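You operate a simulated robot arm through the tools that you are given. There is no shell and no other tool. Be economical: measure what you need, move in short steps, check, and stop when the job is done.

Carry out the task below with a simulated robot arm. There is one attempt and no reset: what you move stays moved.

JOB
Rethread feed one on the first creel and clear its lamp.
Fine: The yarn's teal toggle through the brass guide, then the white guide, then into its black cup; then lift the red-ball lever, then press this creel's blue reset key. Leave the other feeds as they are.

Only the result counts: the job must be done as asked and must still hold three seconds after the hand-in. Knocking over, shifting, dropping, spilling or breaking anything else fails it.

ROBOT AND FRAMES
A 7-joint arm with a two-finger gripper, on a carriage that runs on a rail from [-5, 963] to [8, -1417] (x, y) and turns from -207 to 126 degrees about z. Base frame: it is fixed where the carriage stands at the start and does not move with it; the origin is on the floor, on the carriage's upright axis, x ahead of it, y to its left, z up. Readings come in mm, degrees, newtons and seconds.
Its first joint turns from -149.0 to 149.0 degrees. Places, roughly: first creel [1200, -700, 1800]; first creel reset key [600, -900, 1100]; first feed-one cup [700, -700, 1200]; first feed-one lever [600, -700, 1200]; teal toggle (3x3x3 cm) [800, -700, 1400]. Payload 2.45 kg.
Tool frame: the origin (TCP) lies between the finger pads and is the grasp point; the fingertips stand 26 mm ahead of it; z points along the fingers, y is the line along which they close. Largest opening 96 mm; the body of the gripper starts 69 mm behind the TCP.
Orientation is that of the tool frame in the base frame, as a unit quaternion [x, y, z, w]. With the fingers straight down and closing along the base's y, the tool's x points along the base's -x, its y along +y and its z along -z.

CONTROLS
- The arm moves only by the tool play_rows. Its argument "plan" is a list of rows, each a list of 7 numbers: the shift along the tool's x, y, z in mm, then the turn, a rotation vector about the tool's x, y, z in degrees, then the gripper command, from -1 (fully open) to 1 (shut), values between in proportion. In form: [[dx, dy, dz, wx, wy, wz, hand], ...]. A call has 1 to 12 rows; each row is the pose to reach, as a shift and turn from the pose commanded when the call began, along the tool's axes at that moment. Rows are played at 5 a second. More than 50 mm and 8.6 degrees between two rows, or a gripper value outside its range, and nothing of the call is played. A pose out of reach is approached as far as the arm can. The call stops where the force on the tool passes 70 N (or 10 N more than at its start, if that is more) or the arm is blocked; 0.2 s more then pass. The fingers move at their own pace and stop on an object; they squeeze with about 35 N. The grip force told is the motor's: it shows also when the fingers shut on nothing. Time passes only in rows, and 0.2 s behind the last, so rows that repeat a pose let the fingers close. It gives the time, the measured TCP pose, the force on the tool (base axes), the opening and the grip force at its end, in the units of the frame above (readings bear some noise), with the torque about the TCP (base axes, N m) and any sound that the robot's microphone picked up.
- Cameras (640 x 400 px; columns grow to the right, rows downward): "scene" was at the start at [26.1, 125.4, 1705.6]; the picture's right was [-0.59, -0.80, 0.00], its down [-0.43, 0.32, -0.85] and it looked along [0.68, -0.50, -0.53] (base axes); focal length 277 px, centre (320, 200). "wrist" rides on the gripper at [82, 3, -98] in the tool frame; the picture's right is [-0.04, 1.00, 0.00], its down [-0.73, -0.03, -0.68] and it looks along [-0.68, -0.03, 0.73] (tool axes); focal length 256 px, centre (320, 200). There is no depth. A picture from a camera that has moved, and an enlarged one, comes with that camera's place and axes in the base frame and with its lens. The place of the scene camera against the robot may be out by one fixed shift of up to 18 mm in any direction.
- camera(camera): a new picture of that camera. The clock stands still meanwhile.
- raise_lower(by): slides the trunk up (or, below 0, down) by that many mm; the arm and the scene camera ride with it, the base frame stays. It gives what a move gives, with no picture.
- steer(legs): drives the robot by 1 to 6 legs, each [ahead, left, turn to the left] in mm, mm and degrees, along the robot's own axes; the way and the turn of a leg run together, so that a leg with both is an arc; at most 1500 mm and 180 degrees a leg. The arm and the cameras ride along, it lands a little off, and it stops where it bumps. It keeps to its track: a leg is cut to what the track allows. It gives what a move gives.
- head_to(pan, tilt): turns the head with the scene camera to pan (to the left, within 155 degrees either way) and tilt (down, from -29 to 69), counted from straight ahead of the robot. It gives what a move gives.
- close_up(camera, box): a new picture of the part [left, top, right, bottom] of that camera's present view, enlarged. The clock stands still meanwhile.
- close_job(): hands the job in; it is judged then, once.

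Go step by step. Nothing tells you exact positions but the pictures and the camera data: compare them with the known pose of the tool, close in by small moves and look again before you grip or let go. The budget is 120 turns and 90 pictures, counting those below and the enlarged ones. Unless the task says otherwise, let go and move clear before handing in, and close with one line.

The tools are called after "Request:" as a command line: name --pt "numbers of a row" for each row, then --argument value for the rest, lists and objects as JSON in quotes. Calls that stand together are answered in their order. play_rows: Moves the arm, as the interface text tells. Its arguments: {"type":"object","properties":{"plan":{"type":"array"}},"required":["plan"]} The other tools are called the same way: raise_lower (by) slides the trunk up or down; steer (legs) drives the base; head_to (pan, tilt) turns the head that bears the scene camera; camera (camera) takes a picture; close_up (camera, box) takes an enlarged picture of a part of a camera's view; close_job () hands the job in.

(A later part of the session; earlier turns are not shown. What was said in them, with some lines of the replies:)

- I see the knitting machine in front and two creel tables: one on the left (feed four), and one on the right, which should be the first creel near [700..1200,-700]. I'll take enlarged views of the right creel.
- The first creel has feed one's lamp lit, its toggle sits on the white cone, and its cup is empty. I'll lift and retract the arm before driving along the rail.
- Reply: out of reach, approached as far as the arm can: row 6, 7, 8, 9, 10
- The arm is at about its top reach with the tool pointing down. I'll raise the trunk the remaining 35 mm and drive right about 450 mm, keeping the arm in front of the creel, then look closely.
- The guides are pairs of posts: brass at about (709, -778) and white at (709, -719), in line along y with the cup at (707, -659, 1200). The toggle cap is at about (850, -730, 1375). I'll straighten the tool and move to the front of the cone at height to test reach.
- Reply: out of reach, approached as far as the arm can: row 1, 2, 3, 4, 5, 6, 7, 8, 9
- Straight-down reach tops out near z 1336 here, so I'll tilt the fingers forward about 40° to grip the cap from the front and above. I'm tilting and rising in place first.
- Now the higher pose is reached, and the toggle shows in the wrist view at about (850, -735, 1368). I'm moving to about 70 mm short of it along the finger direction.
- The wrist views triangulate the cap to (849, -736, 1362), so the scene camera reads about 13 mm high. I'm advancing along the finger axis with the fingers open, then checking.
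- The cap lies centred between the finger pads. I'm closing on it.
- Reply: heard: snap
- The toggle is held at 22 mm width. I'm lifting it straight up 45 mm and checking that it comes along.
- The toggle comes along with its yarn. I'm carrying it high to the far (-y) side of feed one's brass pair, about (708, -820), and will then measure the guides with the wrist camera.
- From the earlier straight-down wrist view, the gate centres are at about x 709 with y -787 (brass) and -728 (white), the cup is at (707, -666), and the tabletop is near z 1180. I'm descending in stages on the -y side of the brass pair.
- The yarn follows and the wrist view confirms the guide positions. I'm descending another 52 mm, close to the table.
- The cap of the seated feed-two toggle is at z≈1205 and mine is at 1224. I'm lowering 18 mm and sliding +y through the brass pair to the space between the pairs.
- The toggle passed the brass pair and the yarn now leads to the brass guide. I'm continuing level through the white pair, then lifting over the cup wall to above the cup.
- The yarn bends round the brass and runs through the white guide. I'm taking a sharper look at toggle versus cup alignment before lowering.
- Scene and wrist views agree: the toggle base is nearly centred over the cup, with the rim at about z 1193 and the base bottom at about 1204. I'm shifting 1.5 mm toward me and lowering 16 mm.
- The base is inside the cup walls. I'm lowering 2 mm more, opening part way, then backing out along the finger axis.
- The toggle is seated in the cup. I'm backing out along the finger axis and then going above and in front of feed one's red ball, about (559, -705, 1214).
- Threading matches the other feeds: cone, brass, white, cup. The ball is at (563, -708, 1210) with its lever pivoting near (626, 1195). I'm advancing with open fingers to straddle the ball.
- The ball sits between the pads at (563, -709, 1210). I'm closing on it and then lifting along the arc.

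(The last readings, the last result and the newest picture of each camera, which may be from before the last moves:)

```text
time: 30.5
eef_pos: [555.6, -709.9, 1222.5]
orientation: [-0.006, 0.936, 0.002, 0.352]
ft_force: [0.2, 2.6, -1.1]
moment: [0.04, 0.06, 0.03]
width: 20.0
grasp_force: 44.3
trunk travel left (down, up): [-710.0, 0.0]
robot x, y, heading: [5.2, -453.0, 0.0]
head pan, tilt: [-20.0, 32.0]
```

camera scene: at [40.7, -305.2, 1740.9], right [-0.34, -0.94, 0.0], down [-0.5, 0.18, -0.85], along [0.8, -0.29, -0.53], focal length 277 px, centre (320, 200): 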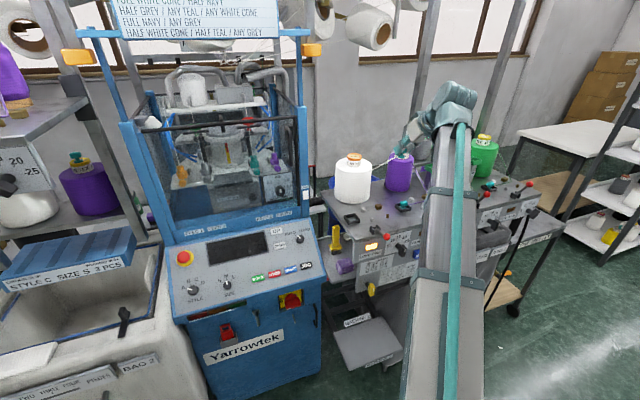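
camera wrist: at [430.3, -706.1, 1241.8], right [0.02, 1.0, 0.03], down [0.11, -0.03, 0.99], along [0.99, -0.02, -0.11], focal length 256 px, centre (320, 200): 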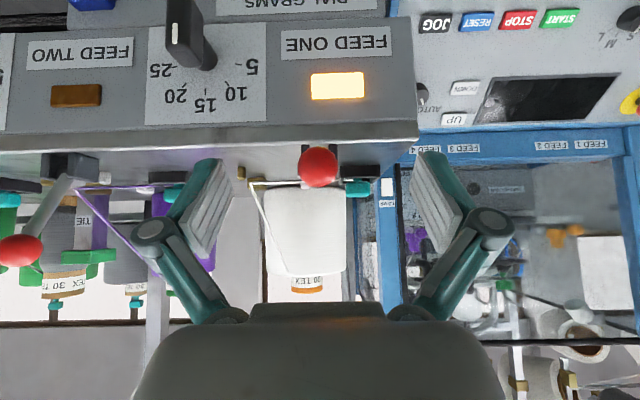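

Request:
play_rows --pt "-5 -1 -3.5 0 0 0 1" --pt "-10.9 -1 -6.4 0 0 0 1" --pt "-17 -1 -8.6 0 0 0 1" --pt "-23.8 -1 -10.4 0 0 0 1" --pt "-30 -1 -11.2 0 0 0 1" --pt "-37.4 -1 -11.7 0 0 0 1" --pt "-47.5 -1 -10.9 0 0 0 1" --pt "-54.1 -1 -9.4 0 0 0 1" --pt "-54.1 -1 -9.4 0 0 0 1"

Request:
camera --camera "wrist"

Request:
close_up --camera "scene" --box '[330, 180, 450, 255]'

```text
time: 32.5
eef_pos: [586.7, -709.1, 1264.6]
orientation: [-0.007, 0.937, 0.003, 0.35]
ft_force: [-18.2, 13.4, -1.4]
moment: [0.2, 1.32, 0.04]
width: 20.0
grasp_force: 45.0
trunk travel left (down, up): [-710.0, 0.0]
robot x, y, heading: [-0.1, -453.7, 0.0]
head pan, tilt: [-20.0, 32.0]
```

```text
48 pictures are left
camera wrist: at [461.5, -707.3, 1285.9], right [0.02, 1.0, 0.03], down [0.11, -0.03, 0.99], along [0.99, -0.01, -0.11], focal length 256 px, centre (320, 200)
```

wrist: 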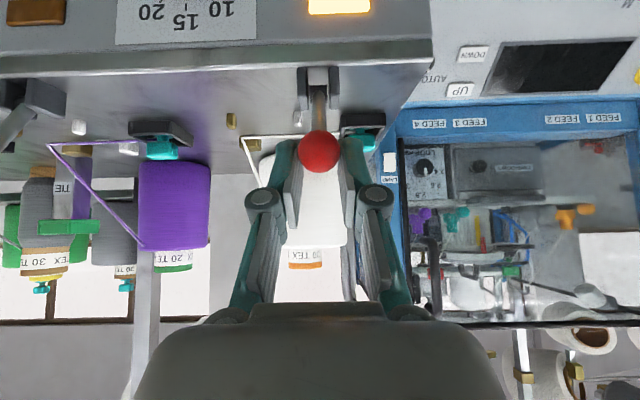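

```text
5.33 times, centred on (390, 218) of scene
camera zoom: at [37.8, -303.1, 1740.9], right [-0.34, -0.94, 0.0], down [-0.5, 0.18, -0.85], along [0.8, -0.29, -0.53], focal length 1478 px, centre (-53, 107)
```

zoom: 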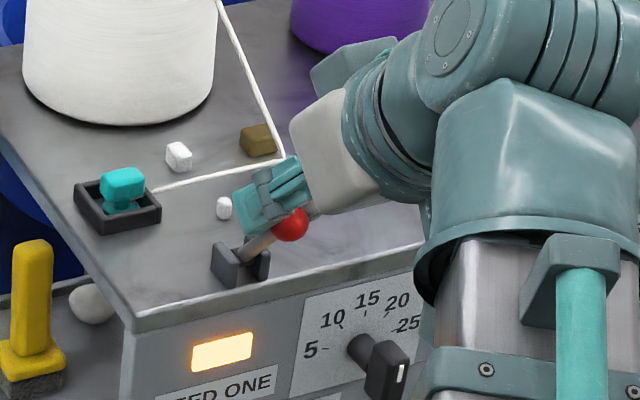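

The lever has risen to roughly 53°, versus about 61° for the neighbours. I'm nudging it a little further along the arc.

Request:
play_rows --pt "-4 0 0.5 0 0 0 1" --pt "-8 0 1 0 0 0 1" --pt "-11 0 2 0 0 0 1" --pt "-11 0 2 0 0 0 1"

Request:
camera --camera "wrist"

```text
time: 33.5
eef_pos: [597.2, -709.2, 1271.6]
orientation: [-0.006, 0.936, 0.002, 0.351]
ft_force: [-14.6, 13.7, -0.7]
moment: [0.23, 1.11, -0.03]
width: 19.3
grasp_force: 44.8
trunk travel left (down, up): [-710.0, 0.0]
robot x, y, heading: [1.7, -453.6, -0.0]
head pan, tilt: [-20.0, 32.0]
```

```text
46 pictures are left
camera wrist: at [472.0, -707.0, 1291.2], right [0.02, 1.0, 0.03], down [0.11, -0.03, 0.99], along [0.99, -0.01, -0.11], focal length 256 px, centre (320, 200)
```

wrist: 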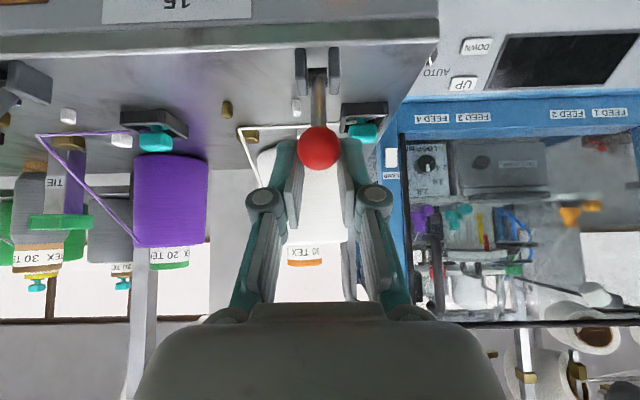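

Request:
play_rows --pt "-4 0 1 0 0 0 1" --pt "-8 0 2.5 0 0 0 1" --pt "-11 0 4 0 0 0 1" --pt "-11 0 4 0 0 0 1"

Request:
close_up --camera "scene" --box '[340, 170, 500, 270]'

```text
time: 34.5
eef_pos: [611.0, -710.0, 1274.2]
orientation: [-0.005, 0.936, 0.002, 0.352]
ft_force: [-0.1, -0.7, -0.5]
moment: [0.0, -0.02, 0.01]
width: 0.0
grasp_force: 28.5
trunk travel left (down, up): [-710.0, 0.0]
robot x, y, heading: [0.8, -454.4, 0.3]
head pan, tilt: [-20.0, 32.0]
```

```text
4.00 times, centred on (420, 220) of scene
camera zoom: at [40.3, -305.3, 1740.9], right [-0.34, -0.94, 0.0], down [-0.5, 0.18, -0.85], along [0.8, -0.29, -0.53], focal length 1109 px, centre (-80, 120)
```

zoom: 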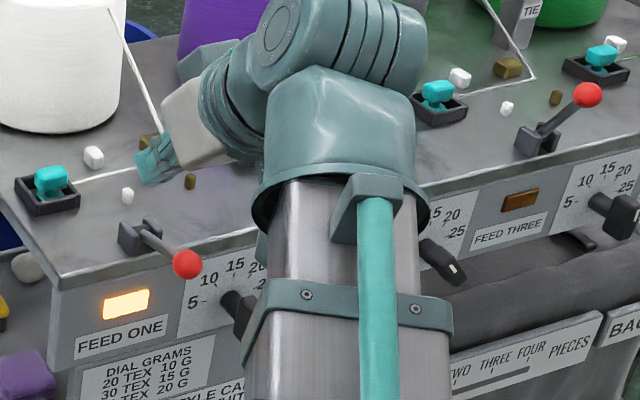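

The ball slipped from the fingertips and the lever dropped back, so I need a deeper grip and a truer arc, with the pivot at about (623, 1195) and radius 62. I'm re-approaching with the ball deeper in the pads.

Request:
play_rows --pt "24 0 -20 0 0 0 0.2" --pt "48 0 -40 0 0 0 -1" --pt "71 0 -54.5 0 0 0 -1" --pt "73 1 -30 0 0 0 -1" --pt "75.5 1 -8 0 0 0 -1" --pt "77.8 1 13 0 0 0 -1" --pt "77.8 1 13 0 0 0 -1"

Request:
camera --camera "wrist"

```text
time: 36.1
eef_pos: [561.2, -710.4, 1212.8]
orientation: [-0.005, 0.936, 0.002, 0.352]
ft_force: [0.2, -0.6, 1.1]
moment: [0.01, 0.01, -0.01]
width: 96.1
grasp_force: 0.1
trunk travel left (down, up): [-710.0, 0.0]
robot x, y, heading: [4.6, -455.6, 0.0]
head pan, tilt: [-20.0, 32.0]
```

```text
44 pictures are left
camera wrist: at [435.1, -707.8, 1232.4], right [0.02, 1.0, 0.03], down [0.11, -0.03, 0.99], along [0.99, -0.02, -0.11], focal length 256 px, centre (320, 200)
```

wrist: 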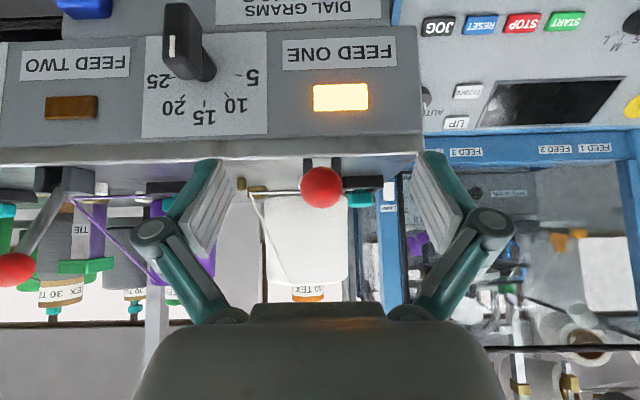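

Request:
play_rows --pt "0 0 0 0 0 0 1" --pt "0 0 0 0 0 0 1" --pt "0 0 0 0 0 0 1" --pt "0 0 0 0 0 0 1" --pt "-10.1 0 -5.8 0 0 0 1" --pt "-16 0 -7.9 0 0 0 1" --pt "-22.4 0 -9.6 0 0 0 1" --pt "-35.5 0 -11.2 0 0 0 1" --pt "-47.3 0 -10 0 0 0 1" --pt "-55.7 0 -7.7 0 0 0 1" --pt "-55.7 0 -7.7 0 0 0 1"

Request:
camera --camera "wrist"

Request:
close_up --camera "scene" --box '[340, 180, 460, 255]'

```text
time: 38.5
eef_pos: [594.6, -710.2, 1256.2]
orientation: [-0.006, 0.936, 0.002, 0.352]
ft_force: [-20.2, 4.8, 3.0]
moment: [0.0, 1.16, -0.05]
width: 19.3
grasp_force: 44.2
trunk travel left (down, up): [-710.0, 0.0]
robot x, y, heading: [5.5, -455.2, 0.2]
head pan, tilt: [-20.0, 32.0]
```

```text
43 pictures are left
camera wrist: at [468.9, -706.9, 1276.7], right [0.02, 1.0, 0.03], down [0.11, -0.03, 0.99], along [0.99, -0.02, -0.11], focal length 256 px, centre (320, 200)
```

wrist: 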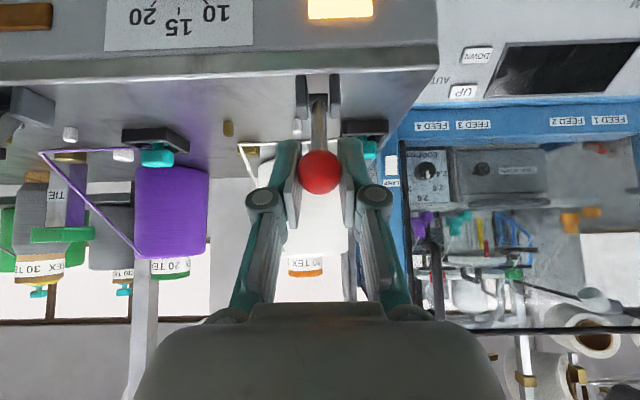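

```text
5.33 times, centred on (400, 218) of scene
camera zoom: at [37.2, -304.5, 1741.1], right [-0.34, -0.94, 0.0], down [-0.5, 0.18, -0.85], along [0.8, -0.29, -0.53], focal length 1478 px, centre (-107, 107)
```

zoom: 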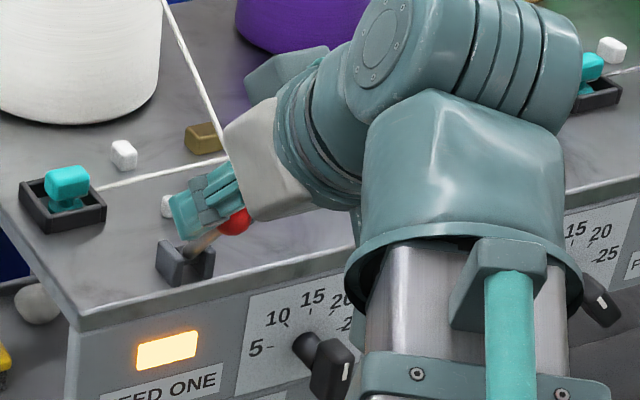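

The grip is firm and the lever is at about 64°, so I'm continuing in small steps to find the latch or stop.

Request:
play_rows --pt "-4 0 1.5 0 0 0 1" --pt "-7.7 0 3.4 0 0 0 1" --pt "-7.7 0 3.4 0 0 0 1"

```text
time: 39.3
eef_pos: [602.7, -709.6, 1259.9]
orientation: [-0.005, 0.936, 0.001, 0.353]
ft_force: [-20.7, 5.6, 9.3]
moment: [0.06, 1.14, -0.03]
width: 19.0
grasp_force: 44.7
trunk travel left (down, up): [-710.0, 0.0]
robot x, y, heading: [3.4, -453.7, 0.3]
head pan, tilt: [-20.0, 32.0]
```

Request:
close_up --camera "wrist" --box '[220, 50, 420, 250]'

Request:
close_up --camera "scene" --box '[360, 205, 400, 230]'

```text
2.00 times, centred on (320, 150) of wrist
camera zoom: at [476.6, -706.9, 1279.6], right [0.02, 1.0, 0.03], down [0.1, -0.03, 0.99], along [0.99, -0.01, -0.1], focal length 512 px, centre (320, 300)
```

zoom: 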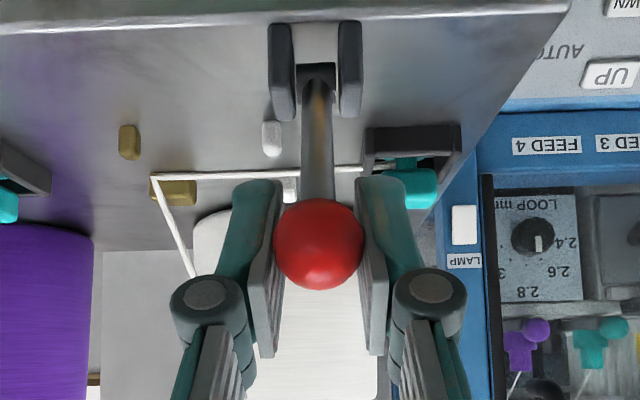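

```text
16.00 times, centred on (380, 218) of scene
camera zoom: at [36.4, -304.1, 1741.0], right [-0.34, -0.94, 0.0], down [-0.5, 0.18, -0.85], along [0.8, -0.29, -0.53], focal length 4434 px, centre (-640, -80)
```

zoom: 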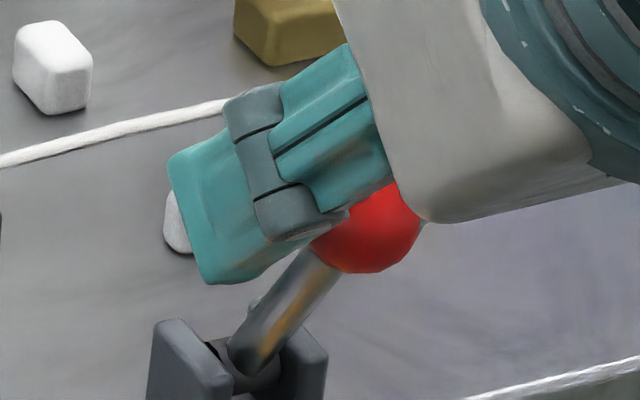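

The ball is still held, and the lever is about 60°. I'm pushing on slightly while watching the force for the end stop.

Request:
play_rows --pt "-5 0 0.5 0 0 0 1" --pt "-8.5 0 1.5 0 0 0 1" --pt "-8.5 0 1.5 0 0 0 1"

```text
time: 40.1
eef_pos: [611.4, -708.1, 1263.5]
orientation: [-0.006, 0.936, 0.003, 0.351]
ft_force: [-16.6, 2.9, -5.4]
moment: [-0.05, 1.16, -0.01]
width: 19.3
grasp_force: 44.1
trunk travel left (down, up): [-710.0, 0.0]
robot x, y, heading: [-1.8, -454.2, -0.1]
head pan, tilt: [-20.0, 32.0]
```

Request:
close_up --camera "wrist" --box '[220, 50, 420, 250]'

Request:
close_up --camera "scene" --box '[360, 205, 400, 230]'

```text
2.00 times, centred on (320, 150) of wrist
camera zoom: at [484.6, -706.8, 1283.0], right [0.02, 1.0, 0.03], down [0.11, -0.03, 0.99], along [0.99, -0.01, -0.11], focal length 512 px, centre (320, 300)
```

zoom: 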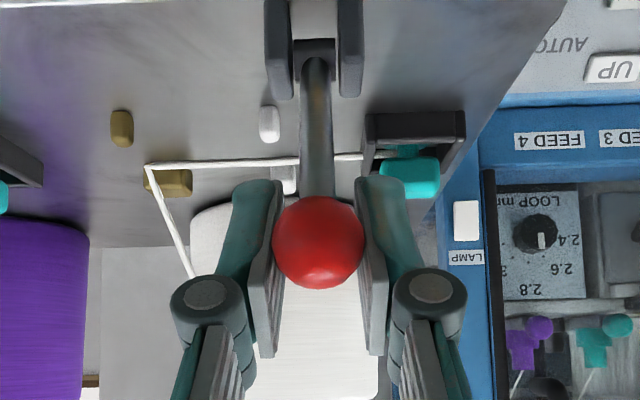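

```text
16.00 times, centred on (380, 218) of scene
camera zoom: at [38.6, -305.1, 1740.8], right [-0.34, -0.94, 0.0], down [-0.5, 0.18, -0.85], along [0.8, -0.29, -0.53], focal length 4434 px, centre (-640, -80)
```

zoom: 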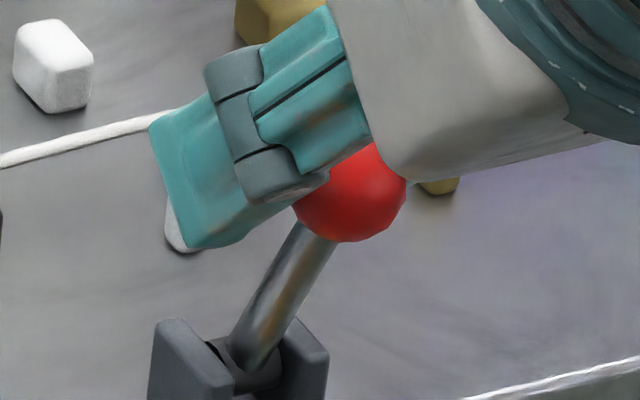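

The ball is moving with the hand and the lever is now about 67°. I'll go on until there is a definite stop or sound.

Request:
play_rows --pt "-4.6 0 1.7 0 0 0 1" --pt "-9 0 3.8 0 0 0 1" --pt "-9 0 3.8 0 0 0 1"

Request:
close_up --camera "scene" --box '[360, 205, 400, 230]'

```text
time: 40.9
eef_pos: [620.7, -708.6, 1265.9]
orientation: [-0.006, 0.936, 0.002, 0.351]
ft_force: [-15.0, 1.4, -7.5]
moment: [-0.14, 1.08, 0.02]
width: 19.1
grasp_force: 44.4
trunk travel left (down, up): [-710.0, 0.0]
robot x, y, heading: [2.6, -456.3, 0.3]
head pan, tilt: [-20.0, 32.0]
```

```text
16.00 times, centred on (380, 218) of scene
camera zoom: at [39.0, -305.5, 1741.0], right [-0.34, -0.94, 0.0], down [-0.5, 0.18, -0.85], along [0.8, -0.29, -0.53], focal length 4434 px, centre (-640, -80)
```

zoom: 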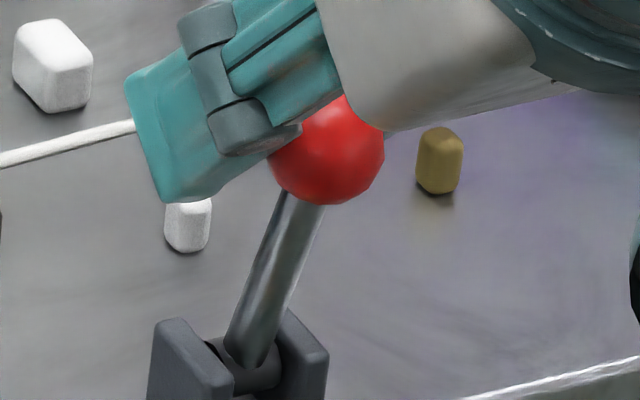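

Request:
play_rows --pt "-3.4 0 2.2 0 0 0 1" --pt "-6.7 0 4.5 0 0 0 1" --pt "-9.5 0 7.3 0 0 0 1" --pt "-9.5 0 7.3 0 0 0 1"

Request:
close_up --camera "scene" --box '[340, 180, 500, 280]'

```text
time: 41.9
eef_pos: [634.2, -708.3, 1265.8]
orientation: [-0.006, 0.936, 0.002, 0.352]
ft_force: [-0.2, -0.8, -0.5]
moment: [0.01, 0.02, -0.01]
width: 0.0
grasp_force: 28.3
trunk travel left (down, up): [-710.0, 0.0]
robot x, y, heading: [2.8, -453.8, 0.1]
head pan, tilt: [-20.0, 32.0]
```

```text
4.00 times, centred on (420, 230) of scene
camera zoom: at [41.1, -305.3, 1740.9], right [-0.34, -0.94, 0.0], down [-0.5, 0.18, -0.85], along [0.8, -0.29, -0.53], focal length 1109 px, centre (-80, 80)
```

zoom: 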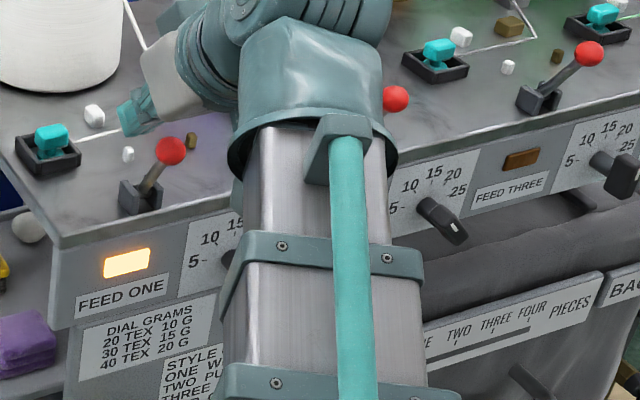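

Lever one now stands up by itself at the same angle as its neighbours. I'm backing the hand up and away, then heading toward the blue reset key at roughly (605, -883, 1055).

Request:
play_rows --pt "-20 0 -23 0 0 0 1" --pt "-39.5 0 -45 0 0 0 1" --pt "-10 0 -70 0 0 0 1" --pt "20 -15 -95 0 0 0 1" --pt "50 -40 -120 0 0 0 1" --pt "80 -65 -145 0 0 0 1" --pt "110 -90 -170 0 0 0 1" --pt "122 -130 -183 0 0 0 1" --pt "122 -175 -183 0 0 0 1" --pt "122 -175 -183 0 0 0 1"

Request:
camera --camera "scene"

Request:
camera --camera "wrist"

```text
time: 44.1
eef_pos: [423.3, -884.2, 1322.2]
orientation: [-0.005, 0.936, 0.002, 0.352]
ft_force: [-0.1, 0.8, -0.3]
moment: [-0.02, 0.0, -0.05]
width: 0.0
grasp_force: 28.4
trunk travel left (down, up): [-710.0, 0.0]
robot x, y, heading: [2.7, -456.6, -0.0]
head pan, tilt: [-20.0, 32.0]
```

```text
35 pictures are left
camera scene: at [40.5, -305.0, 1740.9], right [-0.34, -0.94, 0.0], down [-0.5, 0.18, -0.85], along [0.8, -0.29, -0.53], focal length 277 px, centre (320, 200)
```

scene: 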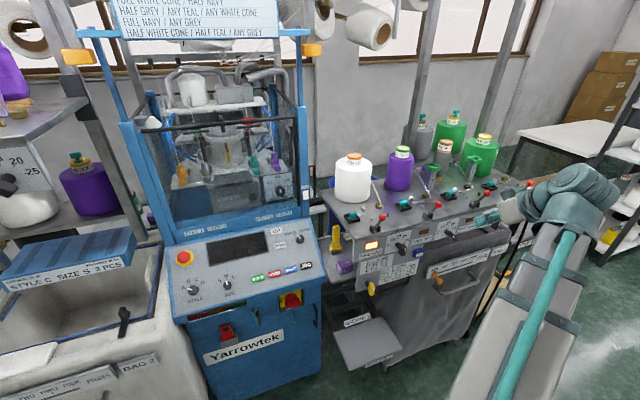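

```text
34 pictures are left
camera wrist: at [297.5, -883.5, 1342.4], right [0.02, 1.0, 0.03], down [0.11, -0.03, 0.99], along [0.99, -0.01, -0.11], focal length 256 px, centre (320, 200)
```

wrist: 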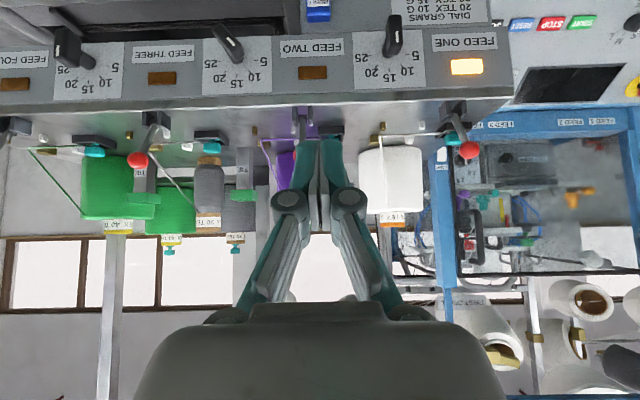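

The wrist camera is right in line with the blue key, which I place at about (605, -883, 1057). I'm lowering the trunk 200 mm and looking again.

Request:
raise_lower --by -200

Request:
camera --camera "wrist"

Request:
close_up --camera "scene" --box '[330, 130, 530, 255]'

```text
time: 46.3
eef_pos: [422.1, -885.5, 1122.7]
orientation: [-0.006, 0.936, 0.002, 0.352]
ft_force: [-0.3, 0.3, 0.0]
moment: [0.02, 0.03, 0.03]
width: 0.1
grasp_force: 28.2
trunk travel left (down, up): [-510.0, 200.0]
robot x, y, heading: [1.3, -452.3, -0.2]
head pan, tilt: [-20.0, 32.0]
```

```text
33 pictures are left
camera wrist: at [297.8, -883.6, 1142.5], right [0.02, 1.0, 0.03], down [0.11, -0.03, 0.99], along [0.99, -0.02, -0.11], focal length 256 px, centre (320, 200)
```

wrist: 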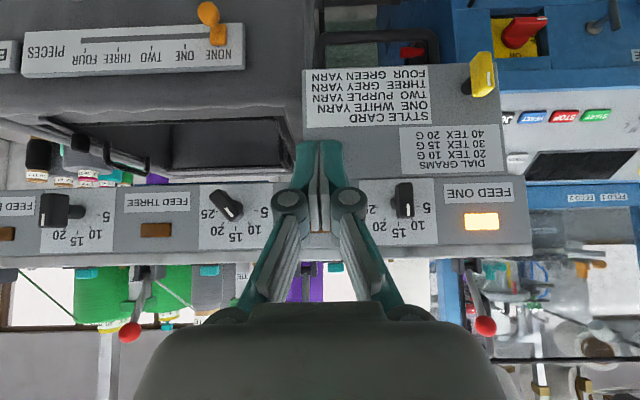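

```text
3.20 times, centred on (430, 192) of scene
camera zoom: at [40.6, -305.4, 1541.0], right [-0.34, -0.94, 0.0], down [-0.5, 0.18, -0.85], along [0.8, -0.29, -0.53], focal length 887 px, centre (-32, 224)
```

zoom: 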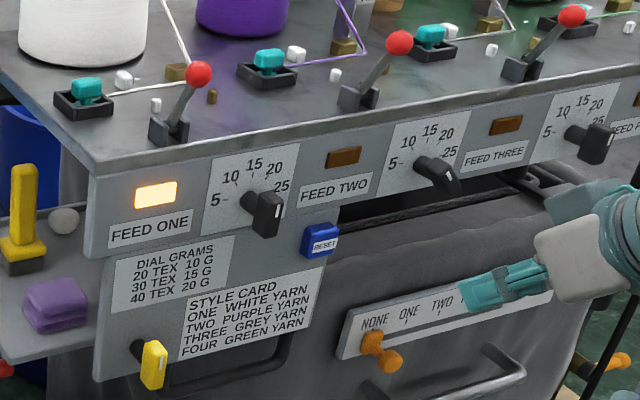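

Scene and wrist agree on the key at (605, -883, 1055), facing the robot. I'm rotating the closed fingers to point straight ahead and placing the tips about 100 mm in front of the key.

Request:
play_rows --pt "0 0 14 0 -7.5 0 1" --pt "0 0 28 0 -15 0 1" --pt "0 1 42 0 -22.5 0 1" --pt "0 1 56 0 -30 0 1" --pt "0 2 70 0 -37.5 0 1" --pt "0.3 2.5 88 0 -45 0 1" --pt "0.3 2.5 88 0 -45 0 1"

Request:
camera --camera "wrist"

Request:
close_up --camera "scene" --box '[370, 160, 530, 260]'

```text
time: 47.9
eef_pos: [479.6, -881.8, 1056.0]
orientation: [-0.004, 0.731, 0.003, 0.682]
ft_force: [-0.1, 0.0, -0.4]
moment: [-0.02, 0.01, -0.03]
width: 0.1
grasp_force: 28.6
trunk travel left (down, up): [-510.0, 200.0]
robot x, y, heading: [0.9, -454.2, 0.0]
head pan, tilt: [-20.0, 32.0]
```

```text
31 pictures are left
camera wrist: at [377.0, -880.4, 980.4], right [-0.01, 1.0, 0.04], down [-0.63, -0.04, 0.78], along [0.78, -0.02, 0.63], focal length 256 px, centre (320, 200)
```

wrist: 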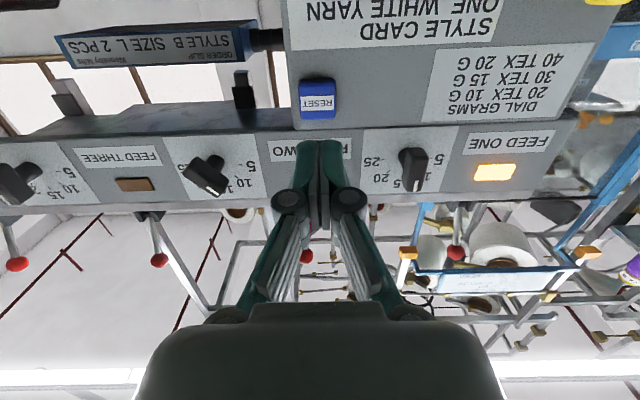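

```text
4.00 times, centred on (450, 210) of scene
camera zoom: at [40.8, -305.5, 1540.9], right [-0.34, -0.94, 0.0], down [-0.5, 0.18, -0.85], along [0.8, -0.29, -0.53], focal length 1109 px, centre (-200, 160)
```

zoom: 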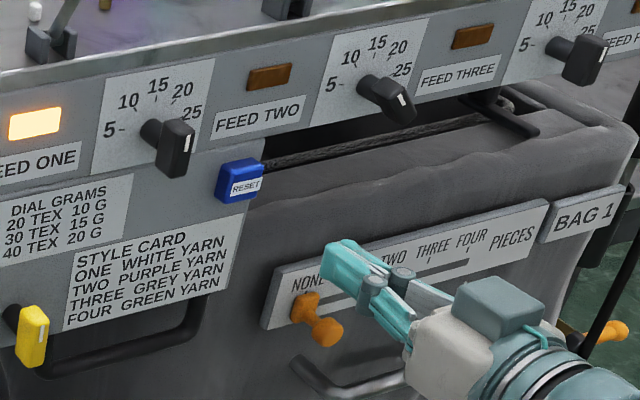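

The key is dead ahead of the fingertips at (604, -883, 1052). I'm advancing in +x to about 15 mm short of it.

Request:
play_rows --pt "0 0 25 0 0 0 1" --pt "-1 -0.5 50 0 0 0 1" --pt "-3 -1 80 0 0 0 1" --pt "-3 -1 80 0 0 0 1"

Request:
close_up --camera "wrist" --box '[240, 50, 400, 150]'

Request:
close_up --camera "scene" --box '[370, 160, 530, 260]'

```text
time: 48.9
eef_pos: [561.3, -883.4, 1055.3]
orientation: [-0.004, 0.732, 0.004, 0.682]
ft_force: [0.8, 0.2, 0.0]
moment: [0.01, 0.04, -0.01]
width: 0.0
grasp_force: 28.9
trunk travel left (down, up): [-510.0, 200.0]
robot x, y, heading: [3.5, -452.4, 0.1]
head pan, tilt: [-20.0, 32.0]
```

```text
4.00 times, centred on (320, 100) of wrist
camera zoom: at [458.9, -881.3, 979.7], right [-0.01, 1.0, 0.04], down [-0.63, -0.04, 0.78], along [0.78, -0.02, 0.63], focal length 1024 px, centre (320, 600)
```

zoom: 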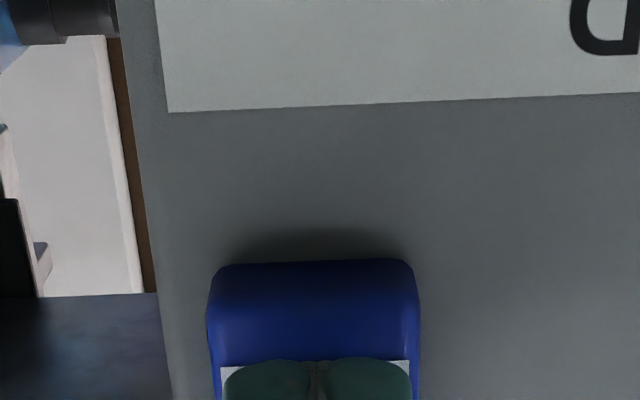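

```text
4.00 times, centred on (450, 210) of scene
camera zoom: at [40.9, -305.4, 1540.9], right [-0.34, -0.94, 0.0], down [-0.5, 0.18, -0.85], along [0.8, -0.29, -0.53], focal length 1109 px, centre (-200, 160)
```

zoom: 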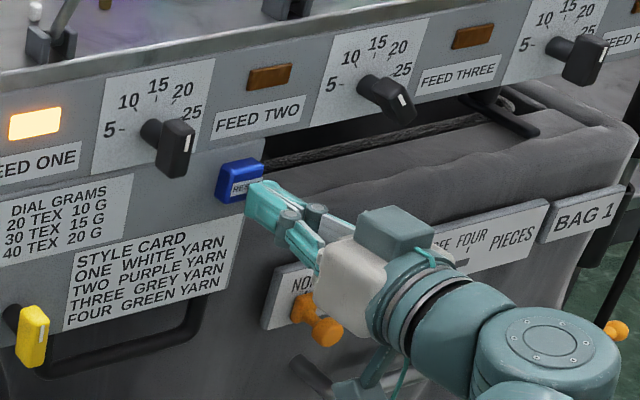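

The tips are aligned with the key face. I'm pressing in small steps, relying on the force stop and the sound.

Request:
play_rows --pt "0 0 4 0 0 0 1" --pt "0 0 8 0 0 0 1" --pt "-0.5 0 11 0 0 0 1" --pt "-0.5 0 14 0 0 0 1" --pt "-1 0 16 0 0 0 1" --pt "-1 0 18 0 0 0 1"

Request:
close_up --camera "scene" --box '[360, 150, 520, 250]'

```text
time: 50.3
eef_pos: [578.1, -882.0, 1052.1]
orientation: [-0.005, 0.731, 0.005, 0.682]
ft_force: [-3.1, 0.7, -1.2]
moment: [-0.02, 0.0, 0.01]
width: 5.8
grasp_force: 28.1
trunk travel left (down, up): [-510.0, 200.0]
robot x, y, heading: [2.9, -452.9, 0.2]
head pan, tilt: [-20.0, 32.0]
heard: click
```

```text
4.00 times, centred on (440, 200) of scene
camera zoom: at [40.3, -305.4, 1540.9], right [-0.34, -0.94, 0.0], down [-0.5, 0.18, -0.85], along [0.8, -0.29, -0.53], focal length 1109 px, centre (-160, 200)
```

zoom: 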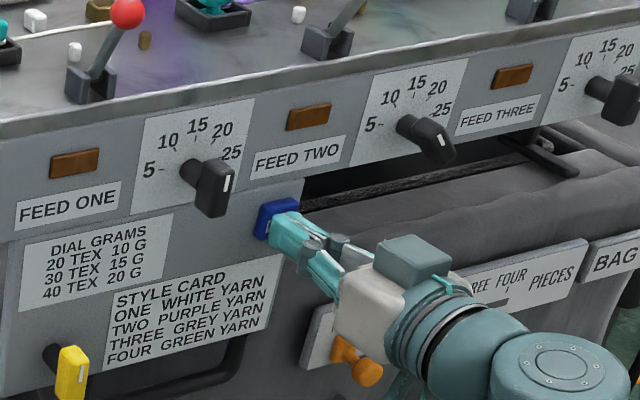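

There was a click and feed one's lamp is out. I'm backing straight off and checking the whole creel.

Request:
play_rows --pt "0 0 -15 0 0 0 1" --pt "0 0 -45 0 0 0 1" --pt "0 0 -85 0 0 0 1" --pt "0 0 -125 0 0 0 1" --pt "0 0 -125 0 0 0 1"

Request:
close_up --camera "scene" --box '[330, 110, 530, 235]'

Request:
close_up --camera "scene" --box '[330, 120, 410, 170]'

```text
time: 51.5
eef_pos: [454.6, -882.2, 1060.1]
orientation: [-0.005, 0.731, 0.005, 0.683]
ft_force: [-0.5, -0.7, 0.7]
moment: [0.01, 0.0, -0.04]
width: 0.0
grasp_force: 28.1
trunk travel left (down, up): [-510.0, 200.0]
robot x, y, heading: [3.7, -451.7, 0.2]
head pan, tilt: [-20.0, 32.0]
```

```text
3.20 times, centred on (430, 172) of scene
camera zoom: at [40.3, -305.5, 1540.9], right [-0.34, -0.94, 0.0], down [-0.5, 0.18, -0.85], along [0.8, -0.29, -0.53], focal length 887 px, centre (-32, 288)
```

zoom: 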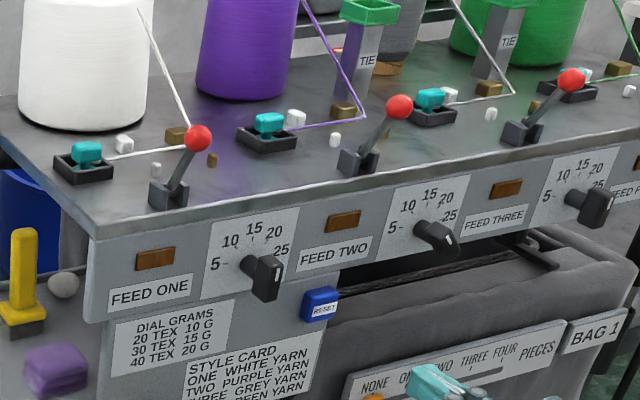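

```text
8.00 times, centred on (370, 145) of scene
camera zoom: at [40.3, -305.5, 1540.9], right [-0.34, -0.94, 0.0], down [-0.5, 0.18, -0.85], along [0.8, -0.29, -0.53], focal length 2217 px, centre (-80, 640)
```

zoom: 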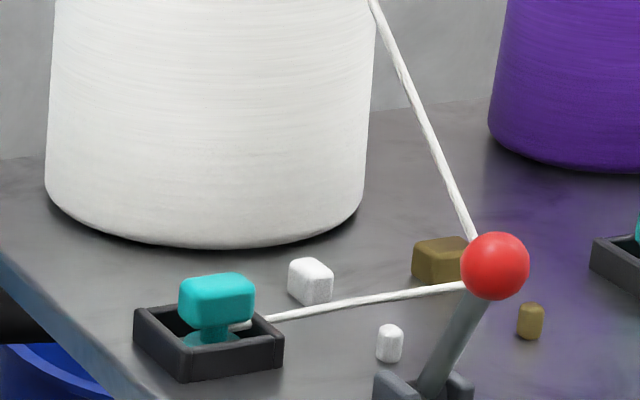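

The toggle is seated in its cup, the yarn runs through both guides, the lever is up, and the lamp is dark. The other feeds look unchanged and the arm is clear, so I'm handing in.

Request:
close_job

```text
The job is handed in.
```

Feed one on the first creel is rethreaded (brass guide, white guide, cup), its red-ball lever is up, and its lamp went out when I pressed the blue reset key; the job is handed in.
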